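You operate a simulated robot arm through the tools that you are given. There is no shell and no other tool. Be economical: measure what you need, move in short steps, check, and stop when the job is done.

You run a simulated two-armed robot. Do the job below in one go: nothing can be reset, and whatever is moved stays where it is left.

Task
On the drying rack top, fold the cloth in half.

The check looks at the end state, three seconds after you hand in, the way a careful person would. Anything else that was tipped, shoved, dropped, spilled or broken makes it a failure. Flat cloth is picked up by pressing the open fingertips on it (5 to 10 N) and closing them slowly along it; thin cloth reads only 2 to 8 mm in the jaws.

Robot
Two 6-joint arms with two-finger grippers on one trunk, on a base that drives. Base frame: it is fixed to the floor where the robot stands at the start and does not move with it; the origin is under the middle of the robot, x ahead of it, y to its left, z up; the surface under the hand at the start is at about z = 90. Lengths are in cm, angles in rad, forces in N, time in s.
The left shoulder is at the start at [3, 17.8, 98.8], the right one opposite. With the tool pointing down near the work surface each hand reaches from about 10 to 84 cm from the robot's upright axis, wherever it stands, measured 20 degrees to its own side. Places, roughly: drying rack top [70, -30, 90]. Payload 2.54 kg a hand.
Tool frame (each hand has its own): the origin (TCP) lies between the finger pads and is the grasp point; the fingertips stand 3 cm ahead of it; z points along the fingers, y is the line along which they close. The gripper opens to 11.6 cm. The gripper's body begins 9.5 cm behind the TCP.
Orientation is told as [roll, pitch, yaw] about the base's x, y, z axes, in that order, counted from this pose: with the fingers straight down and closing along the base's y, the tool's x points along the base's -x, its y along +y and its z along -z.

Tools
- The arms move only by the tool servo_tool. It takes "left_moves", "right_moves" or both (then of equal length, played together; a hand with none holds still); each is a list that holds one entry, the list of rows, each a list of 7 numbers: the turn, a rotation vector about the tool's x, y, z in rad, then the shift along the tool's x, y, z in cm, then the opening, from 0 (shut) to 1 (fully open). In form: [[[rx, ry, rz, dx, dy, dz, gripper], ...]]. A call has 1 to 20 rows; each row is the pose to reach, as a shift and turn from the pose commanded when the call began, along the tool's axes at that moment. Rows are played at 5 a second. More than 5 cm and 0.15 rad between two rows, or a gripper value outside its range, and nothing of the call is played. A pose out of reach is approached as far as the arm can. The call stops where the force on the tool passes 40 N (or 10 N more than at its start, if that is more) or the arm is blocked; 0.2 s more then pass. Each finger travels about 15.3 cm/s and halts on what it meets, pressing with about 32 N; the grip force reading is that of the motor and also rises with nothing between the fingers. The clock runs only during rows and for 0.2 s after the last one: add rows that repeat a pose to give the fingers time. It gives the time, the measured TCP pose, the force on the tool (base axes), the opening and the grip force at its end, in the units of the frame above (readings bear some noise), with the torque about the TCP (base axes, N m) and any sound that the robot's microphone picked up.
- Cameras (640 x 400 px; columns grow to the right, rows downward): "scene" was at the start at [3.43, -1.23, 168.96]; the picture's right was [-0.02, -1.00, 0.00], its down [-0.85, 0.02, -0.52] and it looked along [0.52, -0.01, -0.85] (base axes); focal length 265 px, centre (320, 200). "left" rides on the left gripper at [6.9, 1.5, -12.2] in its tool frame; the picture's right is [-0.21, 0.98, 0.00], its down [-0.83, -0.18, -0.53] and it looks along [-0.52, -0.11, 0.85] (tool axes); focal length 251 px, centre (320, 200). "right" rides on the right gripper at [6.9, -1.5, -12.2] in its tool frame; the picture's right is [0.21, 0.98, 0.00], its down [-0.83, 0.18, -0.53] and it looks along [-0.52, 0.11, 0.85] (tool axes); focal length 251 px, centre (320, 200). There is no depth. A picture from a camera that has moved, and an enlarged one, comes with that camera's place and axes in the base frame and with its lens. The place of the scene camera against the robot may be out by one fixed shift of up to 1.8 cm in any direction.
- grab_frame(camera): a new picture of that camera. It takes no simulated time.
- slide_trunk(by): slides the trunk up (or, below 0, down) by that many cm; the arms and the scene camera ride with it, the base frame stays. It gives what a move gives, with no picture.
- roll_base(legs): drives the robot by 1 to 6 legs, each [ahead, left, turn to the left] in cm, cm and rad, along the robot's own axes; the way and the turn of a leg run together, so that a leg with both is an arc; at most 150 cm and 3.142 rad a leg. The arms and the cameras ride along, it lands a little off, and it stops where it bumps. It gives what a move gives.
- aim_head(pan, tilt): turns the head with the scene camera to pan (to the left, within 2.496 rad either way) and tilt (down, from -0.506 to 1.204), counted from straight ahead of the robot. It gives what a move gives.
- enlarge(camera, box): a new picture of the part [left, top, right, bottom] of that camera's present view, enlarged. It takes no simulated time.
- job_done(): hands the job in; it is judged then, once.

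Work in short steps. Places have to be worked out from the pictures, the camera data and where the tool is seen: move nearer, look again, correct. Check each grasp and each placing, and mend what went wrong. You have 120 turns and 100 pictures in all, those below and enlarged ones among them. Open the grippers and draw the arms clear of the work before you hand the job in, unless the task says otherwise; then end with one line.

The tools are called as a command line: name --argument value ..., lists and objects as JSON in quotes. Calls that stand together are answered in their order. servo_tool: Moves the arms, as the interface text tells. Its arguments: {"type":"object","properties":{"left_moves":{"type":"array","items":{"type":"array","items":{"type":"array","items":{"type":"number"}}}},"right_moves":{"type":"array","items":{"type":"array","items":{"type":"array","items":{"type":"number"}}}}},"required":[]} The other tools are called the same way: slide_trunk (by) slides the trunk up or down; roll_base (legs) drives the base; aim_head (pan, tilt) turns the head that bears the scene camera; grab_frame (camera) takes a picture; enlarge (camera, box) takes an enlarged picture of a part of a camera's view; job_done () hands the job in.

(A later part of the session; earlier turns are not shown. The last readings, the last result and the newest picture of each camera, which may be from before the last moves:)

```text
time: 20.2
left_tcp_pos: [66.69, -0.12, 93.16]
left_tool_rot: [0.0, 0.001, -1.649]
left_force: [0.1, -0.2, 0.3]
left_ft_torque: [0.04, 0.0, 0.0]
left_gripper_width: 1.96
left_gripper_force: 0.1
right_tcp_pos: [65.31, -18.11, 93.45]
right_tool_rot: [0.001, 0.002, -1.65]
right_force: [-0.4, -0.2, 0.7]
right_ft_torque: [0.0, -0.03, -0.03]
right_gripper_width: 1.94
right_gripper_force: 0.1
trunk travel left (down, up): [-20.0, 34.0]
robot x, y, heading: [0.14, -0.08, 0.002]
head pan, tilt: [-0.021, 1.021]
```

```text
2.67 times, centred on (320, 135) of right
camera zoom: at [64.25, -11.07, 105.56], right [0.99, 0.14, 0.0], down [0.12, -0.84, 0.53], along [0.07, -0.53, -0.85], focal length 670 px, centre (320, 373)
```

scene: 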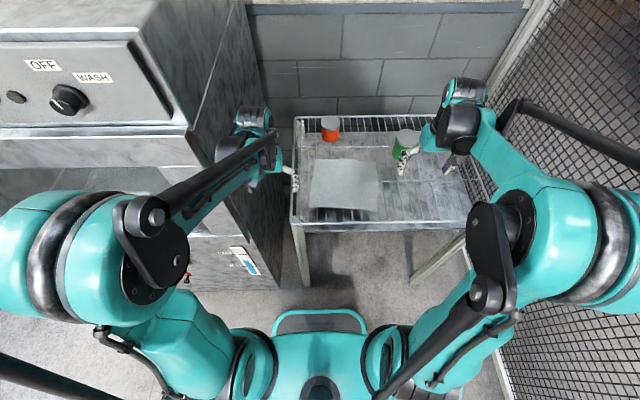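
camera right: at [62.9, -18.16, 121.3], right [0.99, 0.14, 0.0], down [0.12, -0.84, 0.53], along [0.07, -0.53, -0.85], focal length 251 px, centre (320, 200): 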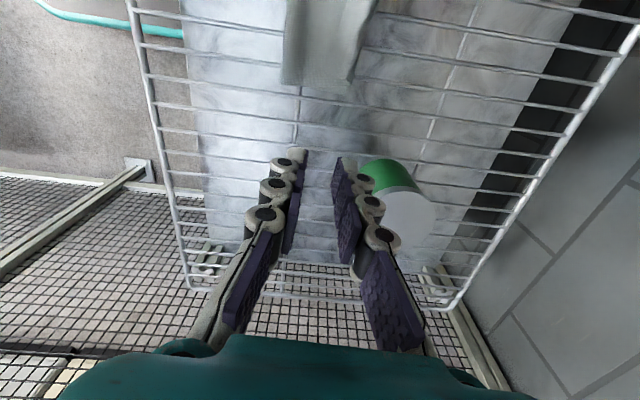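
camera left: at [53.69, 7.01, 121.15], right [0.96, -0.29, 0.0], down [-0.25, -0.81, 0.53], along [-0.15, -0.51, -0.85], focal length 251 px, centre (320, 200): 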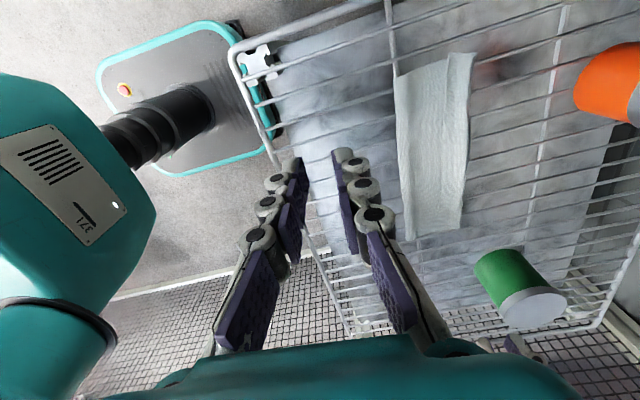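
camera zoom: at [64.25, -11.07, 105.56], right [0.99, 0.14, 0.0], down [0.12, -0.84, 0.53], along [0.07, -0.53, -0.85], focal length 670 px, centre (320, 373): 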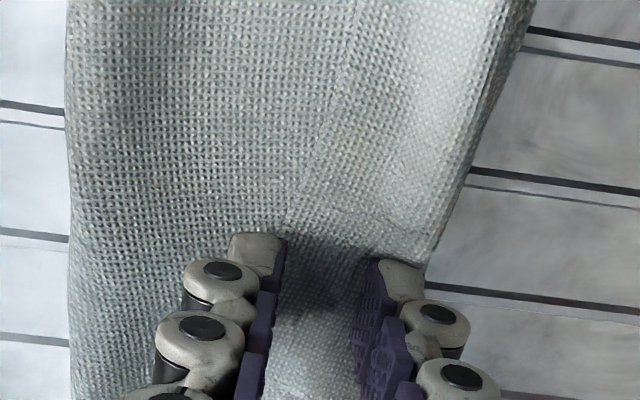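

The flap edges lie right against the outer fingers' inner faces. I press down a little more to reach 5–10 N.

servo_tool --left_moves '[[[0, 0, 0, 0, 0, 0.1, 0.17], [0, 0, 0, 0, 0, 0.15, 0.17], [0, 0, 0, 0, 0, 0.15, 0.17]]]' --right_moves '[[[0, 0, 0, 0, 0, 0.15, 0.17], [0, 0, 0, 0, 0, 0.28, 0.17], [0, 0, 0, 0, 0, 0.28, 0.17]]]'

```text
time: 21.0
left_tcp_pos: [66.62, -0.22, 93.18]
left_tool_rot: [0.001, 0.0, -1.65]
left_force: [0.1, -0.9, 0.6]
left_ft_torque: [0.0, 0.01, 0.02]
left_gripper_width: 1.99
left_gripper_force: 0.1
right_tcp_pos: [65.26, -18.14, 93.16]
right_tool_rot: [0.0, 0.0, -1.648]
right_force: [1.1, 0.5, 9.2]
right_ft_torque: [-0.01, -0.07, -0.01]
right_gripper_width: 1.93
right_gripper_force: 0.1
trunk travel left (down, up): [-20.0, 34.0]
robot x, y, heading: [0.24, 0.08, -0.004]
head pan, tilt: [-0.021, 1.021]
```

Right presses with 9 N. Left still has none, so I lower the left only.

servo_tool --left_moves '[[[0, 0, 0, 0, 0, 0.1, 0.17], [0, 0, 0, 0, 0, 0.15, 0.17], [0, 0, 0, 0, 0, 0.15, 0.17]]]'

```text
time: 21.8
left_tcp_pos: [66.62, -0.17, 93.13]
left_tool_rot: [0.001, 0.001, -1.649]
left_force: [1.5, 0.4, 12.4]
left_ft_torque: [0.0, -0.19, -0.02]
left_gripper_width: 1.97
left_gripper_force: 0.0
right_tcp_pos: [65.25, -18.15, 93.19]
right_tool_rot: [0.001, 0.0, -1.65]
right_force: [1.1, -0.2, 6.2]
right_ft_torque: [0.0, -0.07, -0.02]
right_gripper_width: 1.96
right_gripper_force: 0.0
trunk travel left (down, up): [-20.0, 34.0]
robot x, y, heading: [-0.28, -0.42, 0.003]
head pan, tilt: [-0.021, 1.021]
```

Both hands press now (12 and 6 N). I close slowly.

servo_tool --left_moves '[[[0, 0, 0, 0, 0, -0.03, 0.15], [0, 0, 0, 0, 0, -0.03, 0.13], [0, 0, 0, 0, 0, -0.03, 0.11], [0, 0, 0, 0, 0, -0.03, 0.09], [0, 0, 0, 0, 0, -0.03, 0.07], [0, 0, 0, 0, 0, -0.03, 0.05], [0, 0, 0, 0, 0, -0.03, 0.03], [0, 0, 0, 0, 0, -0.03, 0.01], [0, 0, 0, 0, 0, -0.03, 0], [0, 0, 0, 0, 0, -0.03, 0]]]' --right_moves '[[[0, 0, 0, 0, 0, 0, 0.15], [0, 0, 0, 0, 0, 0, 0.13], [0, 0, 0, 0, 0, 0, 0.11], [0, 0, 0, 0, 0, 0, 0.09], [0, 0, 0, 0, 0, 0, 0.07], [0, 0, 0, 0, 0, 0, 0.05], [0, 0, 0, 0, 0, 0, 0.03], [0, 0, 0, 0, 0, 0, 0.01], [0, 0, 0, 0, 0, 0, 0], [0, 0, 0, 0, 0, 0, 0]]]'

enlarge --camera "left" --box '[220, 80, 420, 230]'

enlarge --camera "right" --box '[220, 60, 420, 210]'

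```text
time: 24.0
left_tcp_pos: [66.64, -0.25, 93.12]
left_tool_rot: [0.001, 0.0, -1.648]
left_force: [-0.8, 0.2, -2.0]
left_ft_torque: [0.02, 0.05, -0.04]
left_gripper_width: 0.54
left_gripper_force: 35.0
right_tcp_pos: [65.34, -18.05, 93.07]
right_tool_rot: [0.0, 0.001, -1.65]
right_force: [-0.5, 0.3, -2.1]
right_ft_torque: [-0.01, -0.01, -0.02]
right_gripper_width: 0.6
right_gripper_force: 35.1
trunk travel left (down, up): [-20.0, 34.0]
robot x, y, heading: [-0.23, 0.1, -0.001]
head pan, tilt: [-0.021, 1.021]
```

```text
2.67 times, centred on (320, 155) of left
camera zoom: at [68.76, 6.64, 105.19], right [0.96, -0.29, 0.0], down [-0.25, -0.81, 0.53], along [-0.16, -0.51, -0.85], focal length 670 px, centre (320, 320)
```

zoom: 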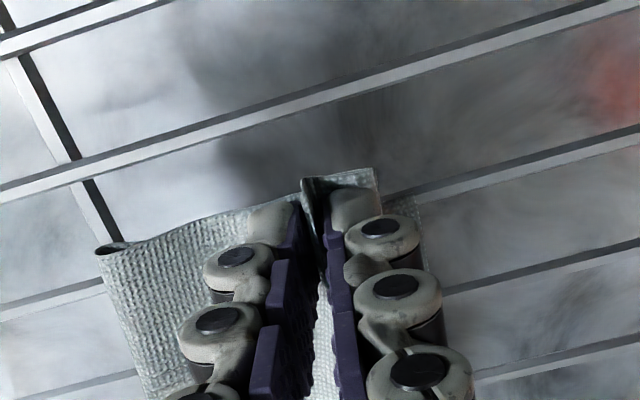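

```text
2.67 times, centred on (320, 135) of right
camera zoom: at [64.28, -11.08, 105.28], right [0.99, 0.14, 0.0], down [0.12, -0.84, 0.53], along [0.07, -0.53, -0.85], focal length 670 px, centre (320, 373)
```

zoom: 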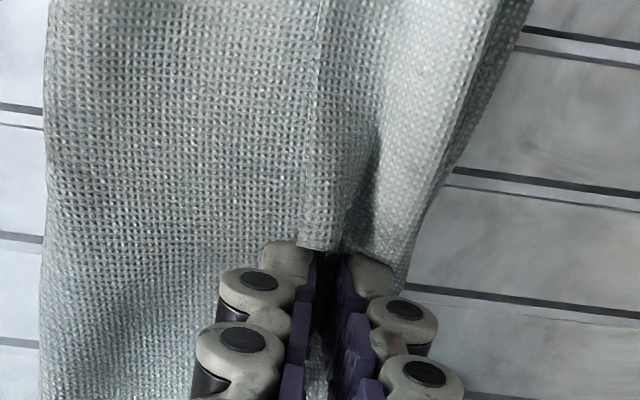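

Both jaws read 0.5–0.6 cm with the flap edge pinched. I lift a few cm to see whether only the flap came.

servo_tool --left_moves '[[[0, 0, 0, 0, -0.2, -1, 0], [0, 0, 0, 0, -0.5, -2, 0], [0, 0, 0, 0, -1, -3, 0], [0, 0, 0, 0, -1.5, -4, 0], [0, 0, 0, 0, -2, -5, 0]]]' --right_moves '[[[0, 0, 0, 0, -0.2, -1, 0], [0, 0, 0, 0, -0.5, -2, 0], [0, 0, 0, 0, -1, -3, 0], [0, 0, 0, 0, -1.5, -4, 0], [0, 0, 0, 0, -2, -5, 0]]]'

grab_frame --camera "left"

grab_frame --camera "right"

enlarge --camera "scene" --box '[290, 130, 390, 190]'

```text
time: 25.2
left_tcp_pos: [64.54, -0.03, 98.16]
left_tool_rot: [-0.001, -0.001, -1.652]
left_force: [0.5, 0.4, -0.3]
left_ft_torque: [-0.01, -0.01, -0.01]
left_gripper_width: 0.43
left_gripper_force: 29.3
right_tcp_pos: [63.23, -17.87, 98.17]
right_tool_rot: [0.0, 0.001, -1.65]
right_force: [0.3, 0.1, -2.1]
right_ft_torque: [-0.02, -0.02, 0.02]
right_gripper_width: 0.32
right_gripper_force: 28.6
trunk travel left (down, up): [-20.0, 34.0]
robot x, y, heading: [0.18, -0.11, 0.002]
head pan, tilt: [-0.021, 1.021]
```

```text
60 pictures are left
camera left: at [66.62, 6.81, 110.23], right [0.96, -0.29, 0.0], down [-0.25, -0.81, 0.53], along [-0.15, -0.51, -0.85], focal length 251 px, centre (320, 200)
```

left: 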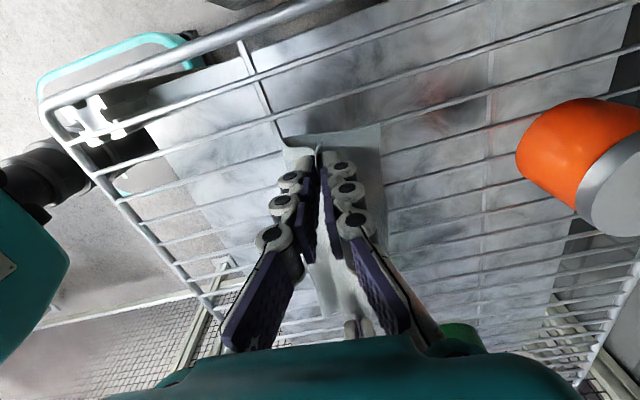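

```text
59 pictures are left
camera right: at [62.19, -10.92, 110.38], right [0.99, 0.14, 0.0], down [0.12, -0.84, 0.53], along [0.07, -0.53, -0.85], focal length 251 px, centre (320, 200)
```

right: 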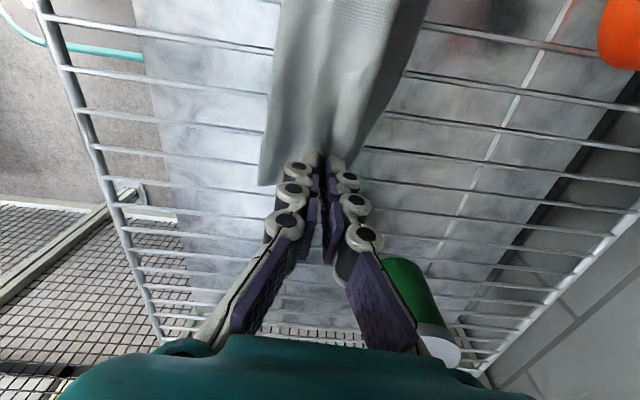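

```text
6.40 times, centred on (340, 160) of scene
camera zoom: at [3.28, -1.21, 168.97], right [-0.02, -1.0, 0.0], down [-0.85, 0.02, -0.52], along [0.52, -0.01, -0.85], focal length 1696 px, centre (192, 456)
```

zoom: 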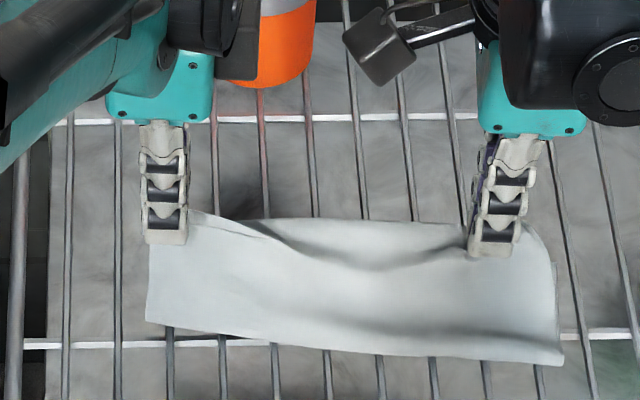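

The pinch caught flap and top layer together. I carry both back toward the robot to unfold the cloth, keeping it low.

servo_tool --left_moves '[[[0, 0, 0, 0, -1.2, -2, 0], [0, 0, 0, 0, -2.5, -3.5, 0], [0, 0, 0, 0, -4, -4, 0], [0, 0, 0, 0, -5.5, -4, 0], [0, 0, 0, 0, -7, -3.5, 0], [0, 0, 0, 0, -8.5, -3, 0], [0, 0, 0, 0, -10, -2, 0], [0, 0, 0, 0, -11.5, -1, 0], [0, 0, 0, 0, -13, 0.5, 0], [0, 0, 0, 0, -13, 0.5, 0]]]' --right_moves '[[[0, 0, 0, 0, -1.2, -2, 0], [0, 0, 0, 0, -2.5, -3.5, 0], [0, 0, 0, 0, -4, -4, 0], [0, 0, 0, 0, -5.5, -4, 0], [0, 0, 0, 0, -7, -3.5, 0], [0, 0, 0, 0, -8.5, -3, 0], [0, 0, 0, 0, -10, -2, 0], [0, 0, 0, 0, -11.5, -1, 0], [0, 0, 0, 0, -13, 0.5, 0], [0, 0, 0, 0, -13, 0.5, 0]]]'

grab_frame --camera "left"

grab_frame --camera "right"

enlarge --camera "scene" --box '[290, 140, 400, 220]'

```text
time: 27.4
left_tcp_pos: [51.63, 1.07, 97.56]
left_tool_rot: [0.001, -0.001, -1.649]
left_force: [-0.2, -0.3, 0.2]
left_ft_torque: [0.04, 0.22, 0.01]
left_gripper_width: 0.12
left_gripper_force: 26.1
right_tcp_pos: [50.25, -16.9, 97.6]
right_tool_rot: [0.0, -0.001, -1.652]
right_force: [1.3, 0.0, -1.9]
right_ft_torque: [-0.01, 0.05, 0.01]
right_gripper_width: 0.57
right_gripper_force: 33.5
trunk travel left (down, up): [-20.0, 34.0]
robot x, y, heading: [-0.21, 0.06, -0.002]
head pan, tilt: [-0.021, 1.021]
```

```text
57 pictures are left
camera left: at [53.67, 7.81, 109.66], right [0.96, -0.29, 0.0], down [-0.25, -0.81, 0.53], along [-0.16, -0.51, -0.85], focal length 251 px, centre (320, 200)
```

left: 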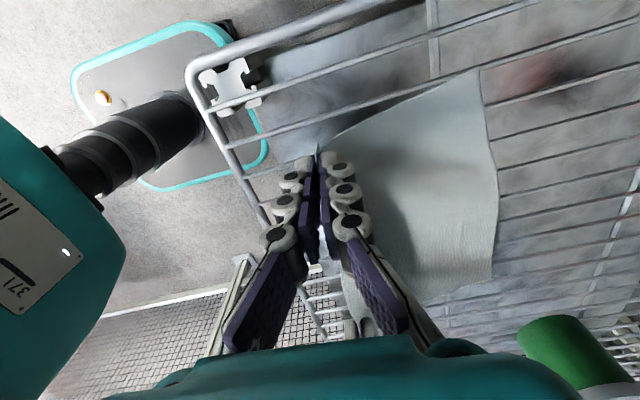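

```text
56 pictures are left
camera right: at [49.32, -9.87, 109.77], right [0.99, 0.14, 0.0], down [0.12, -0.84, 0.53], along [0.07, -0.53, -0.85], focal length 251 px, centre (320, 200)
```

right: 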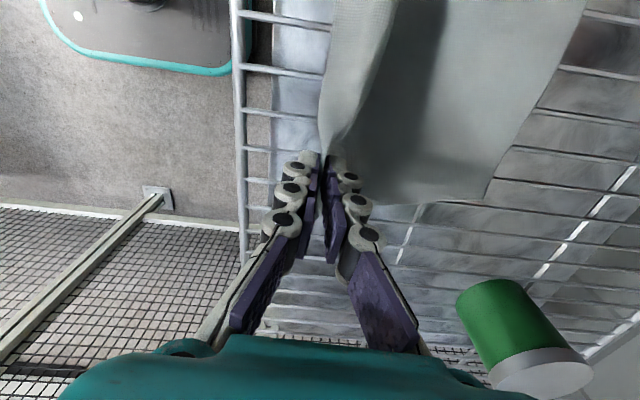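

```text
5.00 times, centred on (345, 180) of scene
camera zoom: at [3.41, -1.22, 168.96], right [-0.02, -1.0, 0.0], down [-0.85, 0.02, -0.52], along [0.52, -0.01, -0.85], focal length 1325 px, centre (195, 300)
```

zoom: 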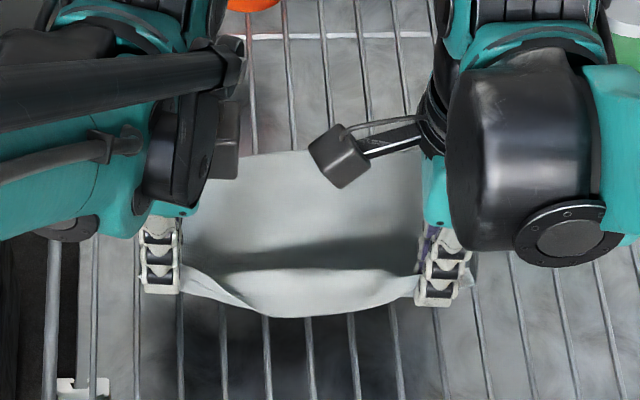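

The cloth is unfolded again and still held. I check how much edge sticks out beyond each pinch.

enlarge --camera "left" --box '[260, 110, 400, 230]'

enlarge --camera "right" --box '[260, 60, 420, 230]'

enlarge --camera "scene" --box '[310, 170, 380, 210]'

```text
3.33 times, centred on (330, 170) of left
camera zoom: at [53.67, 7.81, 109.66], right [0.96, -0.29, 0.0], down [-0.25, -0.81, 0.53], along [-0.16, -0.51, -0.85], focal length 838 px, centre (287, 300)
```

zoom: 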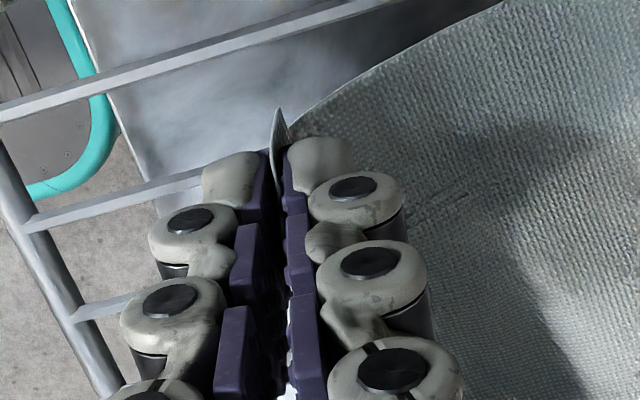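

```text
2.35 times, centred on (340, 145) of right
camera zoom: at [49.32, -9.87, 109.77], right [0.99, 0.14, 0.0], down [0.12, -0.84, 0.53], along [0.07, -0.53, -0.85], focal length 592 px, centre (273, 329)
```

zoom: 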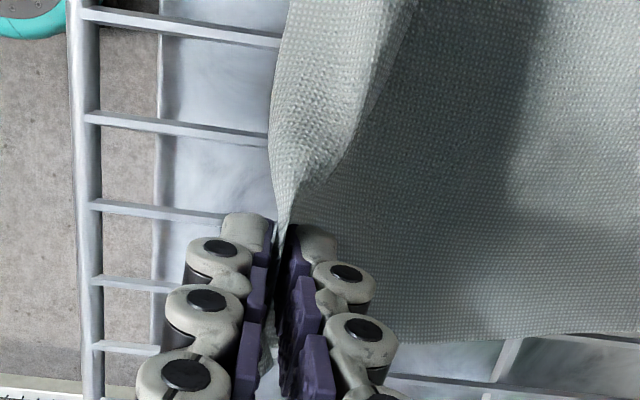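

```text
9.14 times, centred on (345, 190) of scene
camera zoom: at [3.41, -1.22, 168.96], right [-0.02, -1.0, 0.0], down [-0.85, 0.02, -0.52], along [0.52, -0.01, -0.85], focal length 2423 px, centre (91, 291)
```

zoom: 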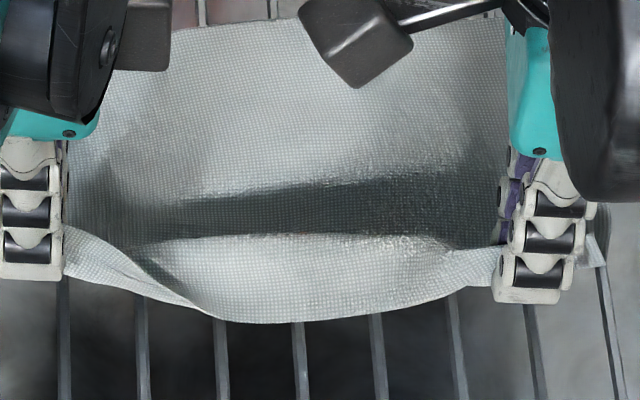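

The grips hold the edge together with a hanging loop, so I lower it onto the rack near the front and release, then look at the state.

servo_tool --left_moves '[[[0, 0, 0, 0, -1.5, 1, 0], [0, 0, 0, 0, -3, 2, 0], [0, 0, 0, 0, -4, 3, 0], [0, 0, 0, 0, -4, 3, 0.1], [0, 0, 0, 0, -4, 3, 0.2], [0, 0, 0, 0, -4, 3, 0.25], [0, 0, 0, 0, -4, -1, 0.25], [0, 0, 0, 0, -4, -5, 0.25], [0, 0, 0, 0, -4, -9, 0.25], [0, 0, 0, 0, -4, -13, 0.25], [0, 0, 0, 3, -7, -13, 0.25]]]' --right_moves '[[[0, 0, 0, 0, -1.5, 1, 0], [0, 0, 0, 0, -3, 2, 0], [0, 0, 0, 0, -4, 3, 0], [0, 0, 0, 0, -4, 3, 0.1], [0, 0, 0, 0, -4, 3, 0.2], [0, 0, 0, 0, -4, 3, 0.25], [0, 0, 0, 0, -4, -1, 0.25], [0, 0, 0, 0, -4, -5, 0.25], [0, 0, 0, 0, -4, -9, 0.25], [0, 0, 0, 0, -4, -13, 0.25], [0, 0, 0, -3, -7, -13, 0.25]]]'

grab_frame --camera "left"

grab_frame --camera "right"

enlarge --camera "scene" --box '[290, 140, 400, 220]'

```text
time: 29.8
left_tcp_pos: [44.61, 4.65, 110.61]
left_tool_rot: [0.004, 0.001, -1.649]
left_force: [-0.5, -0.5, 1.1]
left_ft_torque: [0.0, -0.1, 0.02]
left_gripper_width: 2.92
left_gripper_force: 0.0
right_tcp_pos: [42.71, -19.32, 110.73]
right_tool_rot: [0.002, 0.001, -1.651]
right_force: [-1.9, -0.8, 0.8]
right_ft_torque: [-0.05, -0.07, 0.01]
right_gripper_width: 2.9
right_gripper_force: 0.1
trunk travel left (down, up): [-20.0, 34.0]
robot x, y, heading: [-0.29, 0.06, 0.007]
head pan, tilt: [-0.021, 1.021]
```

```text
51 pictures are left
camera left: at [46.8, 11.44, 122.7], right [0.96, -0.29, 0.0], down [-0.25, -0.81, 0.53], along [-0.15, -0.51, -0.85], focal length 251 px, centre (320, 200)
```

left: 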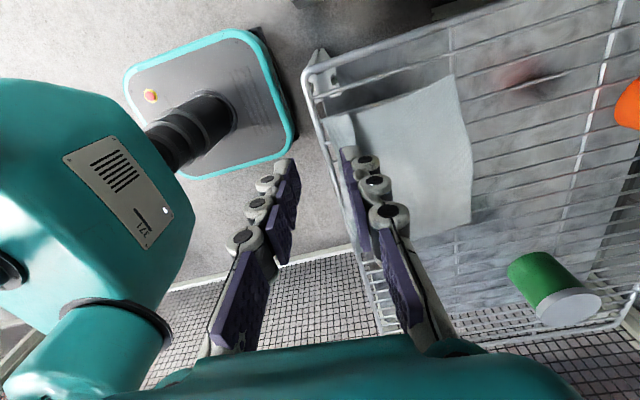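

```text
50 pictures are left
camera right: at [41.65, -12.33, 122.89], right [0.99, 0.14, 0.0], down [0.11, -0.84, 0.53], along [0.08, -0.53, -0.85], focal length 251 px, centre (320, 200)
```

right: 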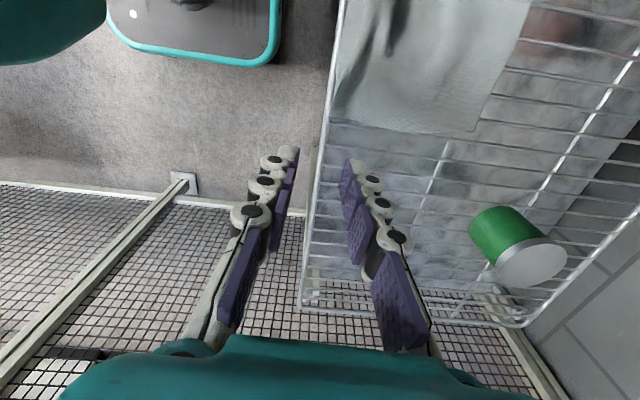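

```text
5.00 times, centred on (345, 180) of scene
camera zoom: at [2.93, -1.17, 168.97], right [-0.02, -1.0, 0.0], down [-0.85, 0.02, -0.53], along [0.53, -0.01, -0.85], focal length 1325 px, centre (195, 300)
```

zoom: 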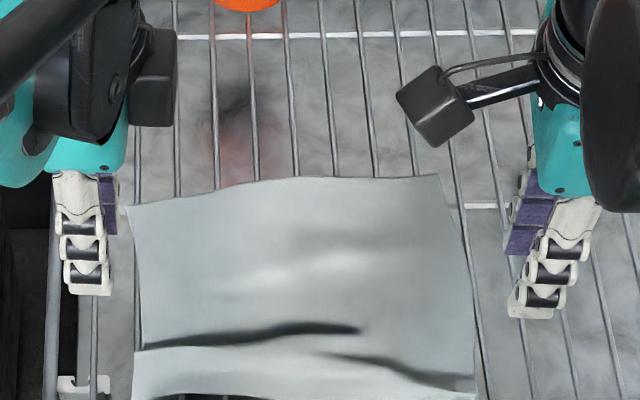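

The cloth lies mostly flat with some waves. I view the whole of it.

enlarge --camera "scene" --box '[295, 160, 407, 230]'

enlarge --camera "right" --box '[300, 0, 540, 150]'

enlarge --camera "left" --box '[300, 60, 500, 260]'

```text
5.71 times, centred on (351, 195) of scene
camera zoom: at [2.93, -1.17, 168.97], right [-0.02, -1.0, 0.0], down [-0.85, 0.02, -0.53], along [0.53, -0.01, -0.85], focal length 1515 px, centre (143, 229)
```

zoom: 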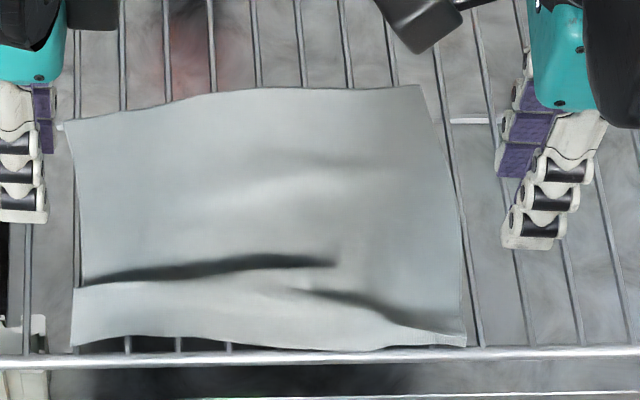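

```text
2.67 times, centred on (420, 75) of right
camera zoom: at [41.65, -12.33, 122.89], right [0.99, 0.14, 0.0], down [0.11, -0.84, 0.53], along [0.08, -0.53, -0.85], focal length 670 px, centre (53, 533)
```

zoom: 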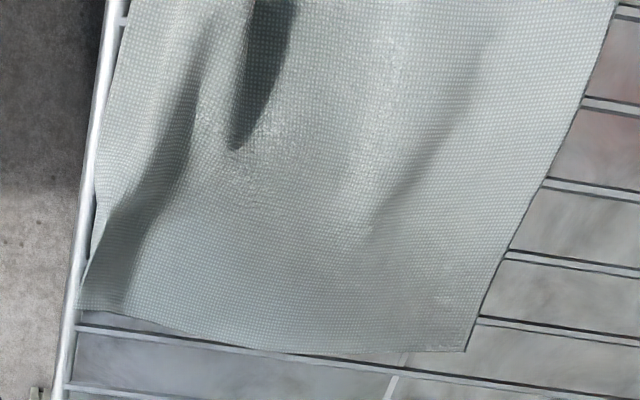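

```text
2.00 times, centred on (400, 160) of left
camera zoom: at [46.8, 11.44, 122.7], right [0.96, -0.29, 0.0], down [-0.25, -0.81, 0.53], along [-0.15, -0.51, -0.85], focal length 503 px, centre (160, 280)
```

zoom: 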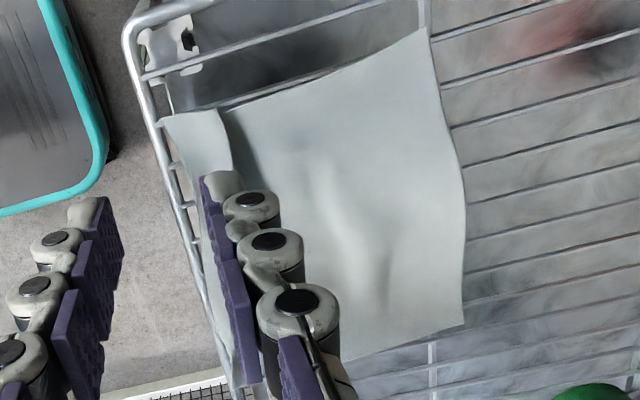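

The cloth is one layer again: far edge from (61.2, 3.8) to (63.5, −19.4), near edge at x≈45, with 3–4 cm of slack in waves. Next I grip the far edge itself, one finger just outside it, to pull the cloth flat. I hover there first.

servo_tool --left_moves '[[[0, 0, -0.08, -0.3, 4, 0, 0.19], [0, 0, -0.08, -0.6, 8, 0, 0.19], [0, 0, -0.08, -0.9, 12, 0, 0.19], [0, 0, -0.08, -1.17, 16.05, 0, 0.19], [0, 0, -0.08, -1.17, 16.05, 4, 0.19], [0, 0, -0.08, -1.17, 16.05, 8, 0.19], [0, 0, -0.08, -1.17, 16.05, 12, 0.19], [0, 0, -0.08, -1.17, 16.05, 14.5, 0.19]]]' --right_moves '[[[0, 0, -0.08, 0.7, 4.9, 0, 0.19], [0, 0, -0.08, 1.4, 9.8, 0, 0.19], [0, 0, -0.08, 2.1, 14.7, 0, 0.19], [0, 0, -0.08, 2.88, 19.54, 0, 0.19], [0, 0, -0.08, 2.88, 19.64, 4, 0.19], [0, 0, -0.08, 2.88, 19.64, 8, 0.19], [0, 0, -0.08, 2.88, 19.64, 12, 0.19], [0, 0, -0.08, 2.88, 19.64, 14.5, 0.19]]]'

enlarge --camera "left" --box '[220, 60, 420, 230]'

enlarge --camera "right" --box '[220, 60, 420, 230]'

```text
time: 31.6
left_tcp_pos: [60.85, 2.26, 95.99]
left_tool_rot: [-0.001, 0.0, -1.572]
left_force: [0.2, -0.8, -0.8]
left_ft_torque: [0.0, 0.04, 0.0]
left_gripper_width: 2.24
left_gripper_force: 0.1
right_tcp_pos: [63.17, -17.91, 96.12]
right_tool_rot: [0.0, -0.001, -1.57]
right_force: [0.8, -0.4, -0.1]
right_ft_torque: [-0.03, 0.04, 0.01]
right_gripper_width: 2.22
right_gripper_force: 0.0
trunk travel left (down, up): [-20.0, 34.0]
robot x, y, heading: [0.0, -0.01, -0.001]
head pan, tilt: [-0.021, 1.021]
```

```text
2.35 times, centred on (320, 145) of left
camera zoom: at [62.42, 9.11, 108.05], right [0.98, -0.21, 0.0], down [-0.18, -0.83, 0.53], along [-0.11, -0.52, -0.85], focal length 592 px, centre (320, 329)
```

zoom: 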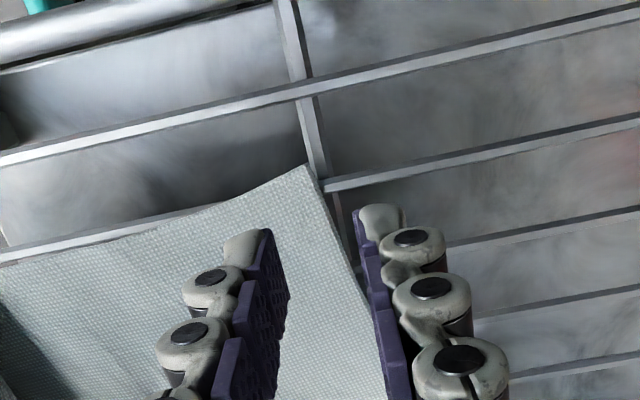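

```text
2.35 times, centred on (320, 145) of right
camera zoom: at [61.54, -10.99, 108.28], right [0.98, 0.22, 0.0], down [0.18, -0.83, 0.53], along [0.11, -0.52, -0.85], focal length 592 px, centre (320, 329)
```

zoom: 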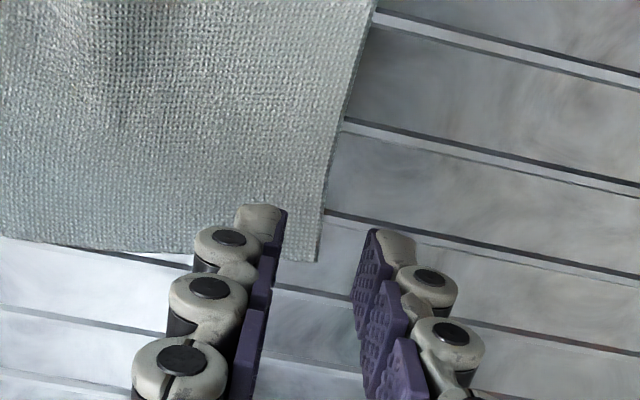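

Left is nearly right (shift −0.3) and right needs −0.7 in x. I adjust and lower to near contact.

servo_tool --left_moves '[[[0, 0, 0, 0, -0.3, 0, 0.19], [0, 0, 0, 0, -0.3, 1, 0.19], [0, 0, 0, 0, -0.3, 2, 0.19], [0, 0, 0, 0, -0.3, 2.5, 0.19], [0, 0, 0, 0, -0.3, 2.85, 0.19], [0, 0, 0, 0, -0.3, 2.85, 0.19]]]' --right_moves '[[[0, 0, 0, 0, -0.7, 0, 0.19], [0, 0, 0, 0, -0.7, 1, 0.19], [0, 0, 0, 0, -0.7, 2, 0.19], [0, 0, 0, 0, -0.7, 2.5, 0.19], [0, 0, 0, 0, -0.7, 2.95, 0.19], [0, 0, 0, 0, -0.7, 2.95, 0.19]]]'

enlarge --camera "left" --box '[220, 60, 420, 230]'

enlarge --camera "right" --box '[220, 60, 420, 230]'

```text
time: 33.0
left_tcp_pos: [60.6, 2.09, 93.08]
left_tool_rot: [0.001, 0.0, -1.571]
left_force: [-0.5, 0.5, 0.3]
left_ft_torque: [-0.03, -0.02, 0.0]
left_gripper_width: 2.22
left_gripper_force: 0.1
right_tcp_pos: [62.26, -18.03, 93.07]
right_tool_rot: [-0.001, 0.001, -1.57]
right_force: [0.4, 0.0, -0.1]
right_ft_torque: [-0.05, -0.04, -0.05]
right_gripper_width: 2.22
right_gripper_force: 0.1
trunk travel left (down, up): [-20.0, 34.0]
robot x, y, heading: [-0.05, 0.22, 0.0]
head pan, tilt: [-0.021, 1.021]
```

```text
2.35 times, centred on (320, 145) of left
camera zoom: at [62.14, 9.11, 105.28], right [0.98, -0.21, 0.0], down [-0.18, -0.83, 0.53], along [-0.11, -0.52, -0.85], focal length 592 px, centre (320, 329)
```

zoom: 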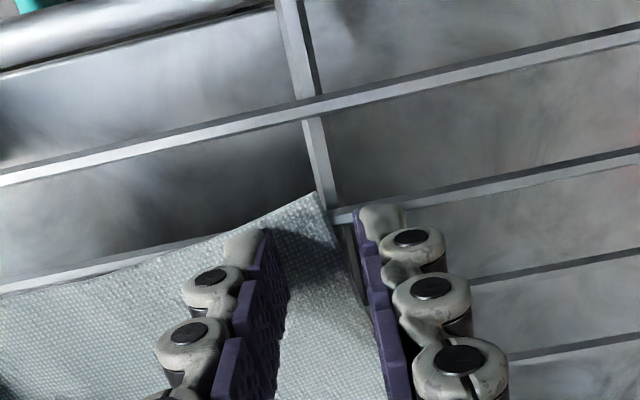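

```text
2.35 times, centred on (320, 145) of right
camera zoom: at [60.71, -11.11, 105.32], right [0.98, 0.22, 0.0], down [0.18, -0.83, 0.53], along [0.11, -0.52, -0.85], focal length 592 px, centre (320, 329)
```

zoom: 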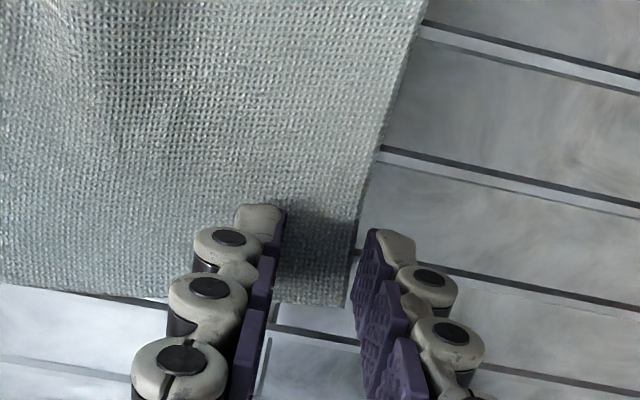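

Both edges lie just inside the outer fingers. I press down to get 5–10 N.

servo_tool --left_moves '[[[0, 0, 0, 0, 0, 0.1, 0.19], [0, 0, 0, 0, 0, 0.17, 0.19], [0, 0, 0, 0, 0, 0.17, 0.19]]]' --right_moves '[[[0, 0, 0, 0, 0, 0.1, 0.19], [0, 0, 0, 0, 0, 0.17, 0.19], [0, 0, 0, 0, 0, 0.17, 0.19]]]'

```text
time: 33.8
left_tcp_pos: [60.56, 2.13, 93.04]
left_tool_rot: [0.0, -0.001, -1.57]
left_force: [0.2, 1.1, -0.1]
left_ft_torque: [-0.01, 0.0, -0.02]
left_gripper_width: 2.19
left_gripper_force: 0.0
right_tcp_pos: [62.14, -18.0, 93.09]
right_tool_rot: [-0.001, 0.0, -1.571]
right_force: [-1.5, -1.7, 9.3]
right_ft_torque: [-0.1, 0.17, 0.02]
right_gripper_width: 2.18
right_gripper_force: 0.1
trunk travel left (down, up): [-20.0, 34.0]
robot x, y, heading: [-0.08, -0.53, -0.001]
head pan, tilt: [-0.021, 1.021]
```

Right is at 9 N; left goes a bit lower.

servo_tool --left_moves '[[[0, 0, 0, 0, 0, 0.06, 0.19], [0, 0, 0, 0, 0, 0.12, 0.19], [0, 0, 0, 0, 0, 0.12, 0.19]]]'

```text
time: 34.6
left_tcp_pos: [60.45, 2.17, 92.97]
left_tool_rot: [-0.001, 0.001, -1.57]
left_force: [-1.0, 0.1, 9.0]
left_ft_torque: [0.03, 0.2, -0.02]
left_gripper_width: 2.19
left_gripper_force: 0.0
right_tcp_pos: [62.07, -18.05, 93.04]
right_tool_rot: [0.003, 0.001, -1.57]
right_force: [0.6, -0.8, 6.8]
right_ft_torque: [-0.05, 0.13, -0.01]
right_gripper_width: 2.17
right_gripper_force: 0.1
trunk travel left (down, up): [-20.0, 34.0]
robot x, y, heading: [0.1, 0.26, 0.0]
head pan, tilt: [-0.021, 1.021]
```

Contact is good (9 and 7 N). I close slowly, then lift a little.

servo_tool --left_moves '[[[0, 0, 0, 0, 0, 0, 0.17], [0, 0, 0, 0, 0, 0, 0.15], [0, 0, 0, 0, 0, 0, 0.13], [0, 0, 0, 0, 0, 0, 0.11], [0, 0, 0, 0, 0, 0, 0.09], [0, 0, 0, 0, 0, 0, 0.07], [0, 0, 0, 0, 0, 0, 0.05], [0, 0, 0, 0, 0, 0, 0.03], [0, 0, 0, 0, 0, 0, 0.01], [0, 0, 0, 0, 0, 0, 0], [0, 0, 0, 0, 0, 0, 0], [0, 0, 0, 0, 0, -0.5, 0], [0, 0, 0, 0, 0.1, -1, 0], [0, 0, 0, 0, 0.2, -1.5, 0]]]' --right_moves '[[[0, 0, 0, 0, 0, 0, 0.17], [0, 0, 0, 0, 0, 0, 0.15], [0, 0, 0, 0, 0, 0, 0.13], [0, 0, 0, 0, 0, 0, 0.11], [0, 0, 0, 0, 0, 0, 0.09], [0, 0, 0, 0, 0, 0, 0.07], [0, 0, 0, 0, 0, 0, 0.05], [0, 0, 0, 0, 0, 0, 0.03], [0, 0, 0, 0, 0, 0, 0.01], [0, 0, 0, 0, 0, 0, 0], [0, 0, 0, 0, 0, 0, 0], [0, 0, 0, 0, 0, -0.5, 0], [0, 0, 0, 0, 0.1, -1, 0], [0, 0, 0, 0, 0.2, -1.5, 0]]]'

enlarge --camera "left" --box '[220, 60, 420, 230]'

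enlarge --camera "right" --box '[220, 60, 420, 230]'

```text
time: 37.6
left_tcp_pos: [60.82, 2.11, 94.49]
left_tool_rot: [-0.001, 0.0, -1.57]
left_force: [-0.3, 0.3, -2.7]
left_ft_torque: [0.01, -0.03, 0.02]
left_gripper_width: 0.47
left_gripper_force: 40.6
right_tcp_pos: [62.47, -18.0, 94.43]
right_tool_rot: [0.0, 0.001, -1.57]
right_force: [-0.5, 0.6, -1.7]
right_ft_torque: [0.0, 0.02, 0.0]
right_gripper_width: 0.63
right_gripper_force: 33.4
trunk travel left (down, up): [-20.0, 34.0]
robot x, y, heading: [0.08, 0.11, -0.0]
head pan, tilt: [-0.021, 1.021]
```

```text
2.35 times, centred on (320, 145) of left
camera zoom: at [62.33, 9.08, 106.54], right [0.98, -0.21, 0.0], down [-0.18, -0.83, 0.53], along [-0.11, -0.52, -0.85], focal length 592 px, centre (320, 329)
```

zoom: 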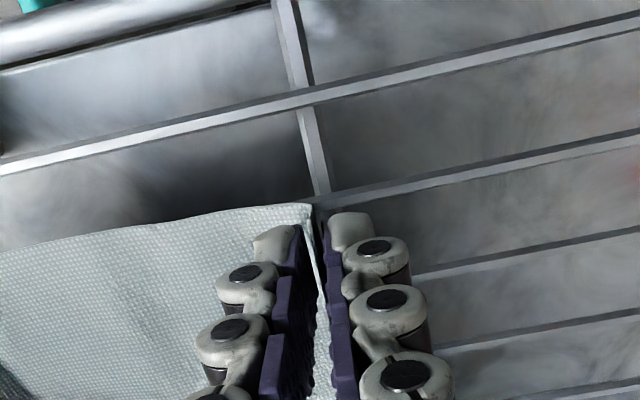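

```text
2.35 times, centred on (320, 145) of right
camera zoom: at [60.83, -11.09, 106.67], right [0.98, 0.22, 0.0], down [0.18, -0.83, 0.53], along [0.12, -0.52, -0.85], focal length 592 px, centre (320, 329)
```

zoom: 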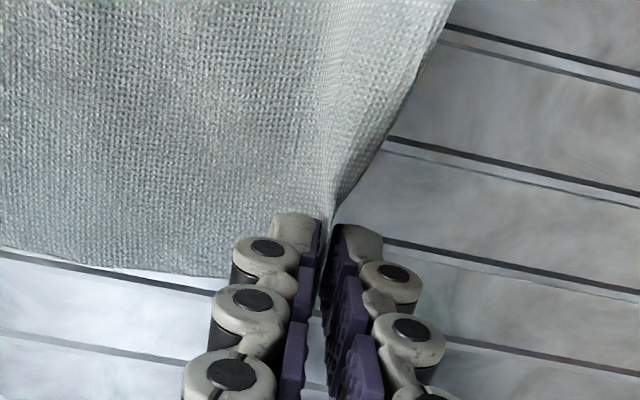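

Both hands hold the edge itself, standing up in the jaws. I pull the far edge away (+x) at low height to take the slack out: left 4.6 cm, right 2.8 cm.

servo_tool --left_moves '[[[0, 0, 0, 0, 0.8, 0, 0], [0, 0, 0, 0, 1.6, 0, 0], [0, 0, 0, 0, 2.4, 0, 0], [0, 0, 0, 0, 3.2, 0, 0], [0, 0, 0, 0, 4, 0, 0], [0, 0, 0, 0, 4.6, 0, 0], [0, 0, 0, 0, 4.6, 0, 0]]]' --right_moves '[[[0, 0, 0, 0, 0.5, 0, 0], [0, 0, 0, 0, 1, 0, 0], [0, 0, 0, 0, 1.5, 0, 0], [0, 0, 0, 0, 2, 0, 0], [0, 0, 0, 0, 2.4, 0, 0], [0, 0, 0, 0, 2.8, 0, 0], [0, 0, 0, 0, 2.8, 0, 0]]]'

enlarge --camera "scene" --box '[295, 140, 407, 230]'

grab_frame --camera "left"

grab_frame --camera "right"

```text
time: 39.2
left_tcp_pos: [65.42, 2.03, 94.5]
left_tool_rot: [0.0, 0.0, -1.572]
left_force: [0.6, 0.6, -1.2]
left_ft_torque: [0.01, -0.01, -0.02]
left_gripper_width: 0.28
left_gripper_force: 29.6
right_tcp_pos: [65.2, -18.03, 94.48]
right_tool_rot: [-0.001, 0.001, -1.572]
right_force: [0.0, -1.0, 1.4]
right_ft_torque: [0.01, -0.04, 0.0]
right_gripper_width: 0.0
right_gripper_force: 26.4
trunk travel left (down, up): [-20.0, 34.0]
robot x, y, heading: [0.14, 0.18, -0.003]
head pan, tilt: [-0.021, 1.021]
```

```text
4.44 times, centred on (351, 185) of scene
camera zoom: at [3.39, -1.23, 168.97], right [-0.02, -1.0, 0.0], down [-0.85, 0.02, -0.52], along [0.52, -0.01, -0.85], focal length 1178 px, centre (182, 267)
```

zoom: 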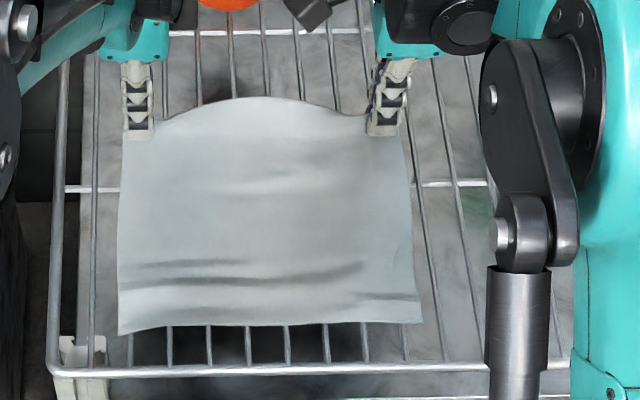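

```text
38 pictures are left
camera left: at [66.94, 9.1, 106.57], right [0.98, -0.21, 0.0], down [-0.18, -0.83, 0.53], along [-0.11, -0.52, -0.85], focal length 251 px, centre (320, 200)
```

left: 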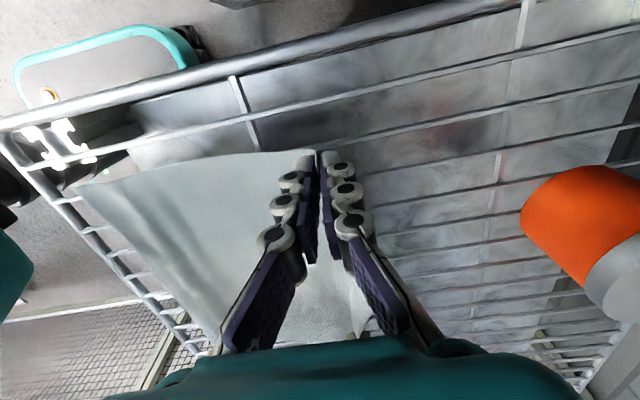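

```text
37 pictures are left
camera right: at [63.68, -11.09, 106.66], right [0.98, 0.22, 0.0], down [0.18, -0.83, 0.53], along [0.11, -0.52, -0.85], focal length 251 px, centre (320, 200)
```

right: 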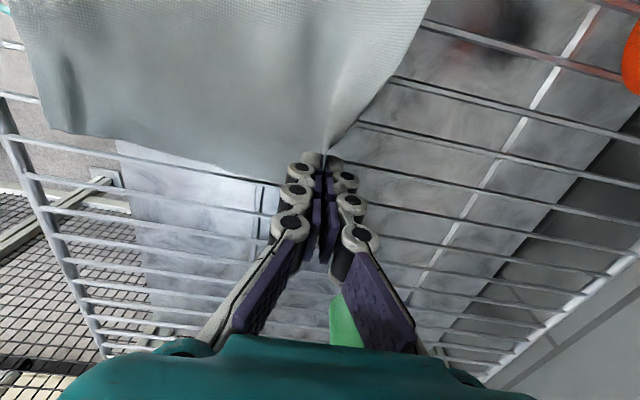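

The cloth is much flatter now; the near edge is at x≈47 and a little slack remains. I pull 2 cm more and re-measure.

servo_tool --left_moves '[[[0, 0, 0, 0, 0.5, 0, 0], [0, 0, 0, 0, 1, 0, 0], [0, 0, 0, 0, 1.5, 0, 0], [0, 0, 0, 0, 2, 0, 0], [0, 0, 0, 0, 2, 0, 0]]]' --right_moves '[[[0, 0, 0, 0, 0.5, 0, 0], [0, 0, 0, 0, 1, 0, 0], [0, 0, 0, 0, 1.5, 0, 0], [0, 0, 0, 0, 2, 0, 0], [0, 0, 0, 0, 2, 0, 0]]]'

enlarge --camera "scene" --box '[295, 140, 407, 230]'

```text
time: 40.4
left_tcp_pos: [67.36, 2.24, 94.41]
left_tool_rot: [-0.001, -0.001, -1.571]
left_force: [0.1, -0.6, -0.9]
left_ft_torque: [0.03, 0.0, 0.01]
left_gripper_width: 0.14
left_gripper_force: 26.6
right_tcp_pos: [67.38, -18.05, 94.5]
right_tool_rot: [0.0, -0.001, -1.571]
right_force: [-0.3, 1.1, -0.6]
right_ft_torque: [0.05, 0.05, 0.02]
right_gripper_width: 0.03
right_gripper_force: 25.0
trunk travel left (down, up): [-20.0, 34.0]
robot x, y, heading: [-0.05, 0.25, 0.0]
head pan, tilt: [-0.021, 1.021]
```

```text
4.44 times, centred on (351, 185) of scene
camera zoom: at [3.41, -1.22, 168.96], right [-0.02, -1.0, 0.0], down [-0.85, 0.02, -0.52], along [0.52, -0.01, -0.85], focal length 1178 px, centre (182, 267)
```

zoom: 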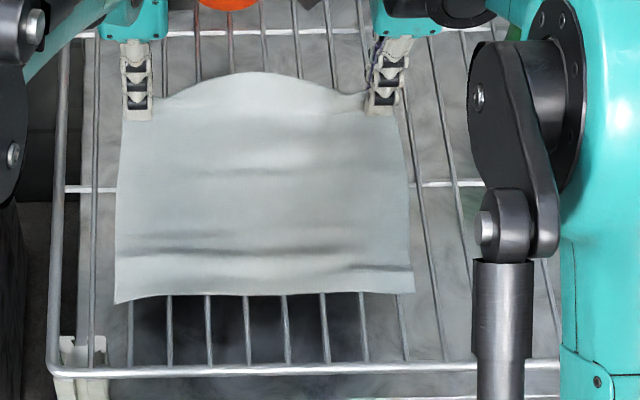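

Near edge is now at x≈49.7 and the far edge is held at x≈67.4 with ~2 cm standing in the jaws. Now I fold far to near in an arc about x≈59.7, tilting the fingers forward on the way so the held edge ends up pointing outward.

servo_tool --left_moves '[[[-0.05, 0, 0, 0, -0.23, -1.22, 0], [-0.1, 0, 0, 0, -0.68, -2.38, 0], [-0.15, 0, 0, 0, -1.36, -3.48, 0], [-0.2, 0, 0, 0, -2.24, -4.46, 0], [-0.25, 0, 0, 0, -3.29, -5.29, 0], [-0.3, 0, 0, 0, -4.5, -5.96, 0], [-0.35, 0, 0, 0, -5.82, -6.45, 0], [-0.4, 0, 0, 0, -7.22, -6.72, 0], [-0.45, 0, 0, 0, -8.66, -6.78, 0]]]' --right_moves '[[[-0.05, 0, 0, 0, -0.23, -1.22, 0], [-0.1, 0, 0, 0, -0.68, -2.38, 0], [-0.15, 0, 0, 0, -1.36, -3.48, 0], [-0.2, 0, 0, 0, -2.24, -4.46, 0], [-0.25, 0, 0, 0, -3.29, -5.29, 0], [-0.3, 0, 0, 0, -4.5, -5.96, 0], [-0.35, 0, 0, 0, -5.82, -6.45, 0], [-0.4, 0, 0, 0, -7.22, -6.72, 0], [-0.45, 0, 0, 0, -8.66, -6.78, 0]]]'

enlarge --camera "scene" --box '[295, 140, 407, 230]'

grab_frame --camera "right"

```text
time: 42.4
left_tcp_pos: [58.55, 2.18, 101.45]
left_tool_rot: [0.451, -0.001, -1.572]
left_force: [0.6, 0.5, -2.0]
left_ft_torque: [0.03, -0.02, 0.0]
left_gripper_width: 0.23
left_gripper_force: 28.2
right_tcp_pos: [58.43, -18.11, 101.43]
right_tool_rot: [0.454, 0.0, -1.571]
right_force: [0.9, 0.3, -2.4]
right_ft_torque: [0.0, -0.04, -0.02]
right_gripper_width: 0.04
right_gripper_force: 25.3
trunk travel left (down, up): [-20.0, 34.0]
robot x, y, heading: [-0.28, 0.15, -0.002]
head pan, tilt: [-0.021, 1.021]
```

```text
4.44 times, centred on (351, 185) of scene
camera zoom: at [3.22, -1.21, 168.97], right [-0.02, -1.0, 0.0], down [-0.85, 0.02, -0.52], along [0.52, -0.01, -0.85], focal length 1178 px, centre (182, 267)
```

zoom: 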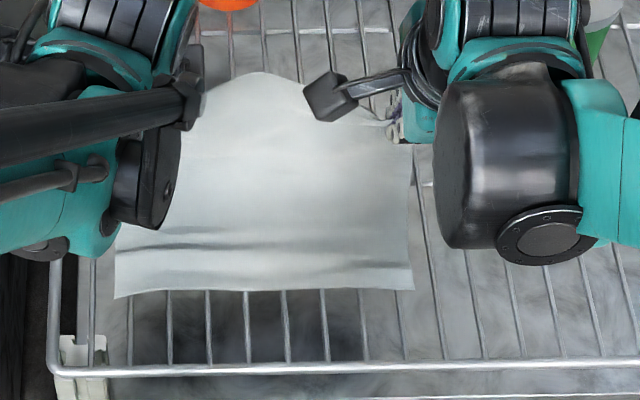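

```text
34 pictures are left
camera right: at [51.65, -11.1, 111.72], right [0.88, 0.22, 0.43], down [-0.07, -0.83, 0.56], along [0.47, -0.52, -0.71], focal length 251 px, centre (320, 200)
```

right: 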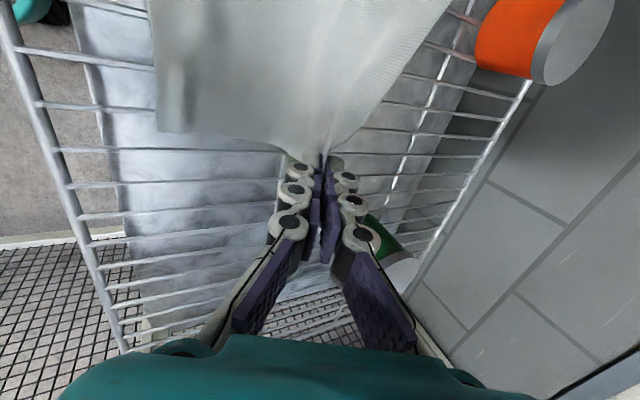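

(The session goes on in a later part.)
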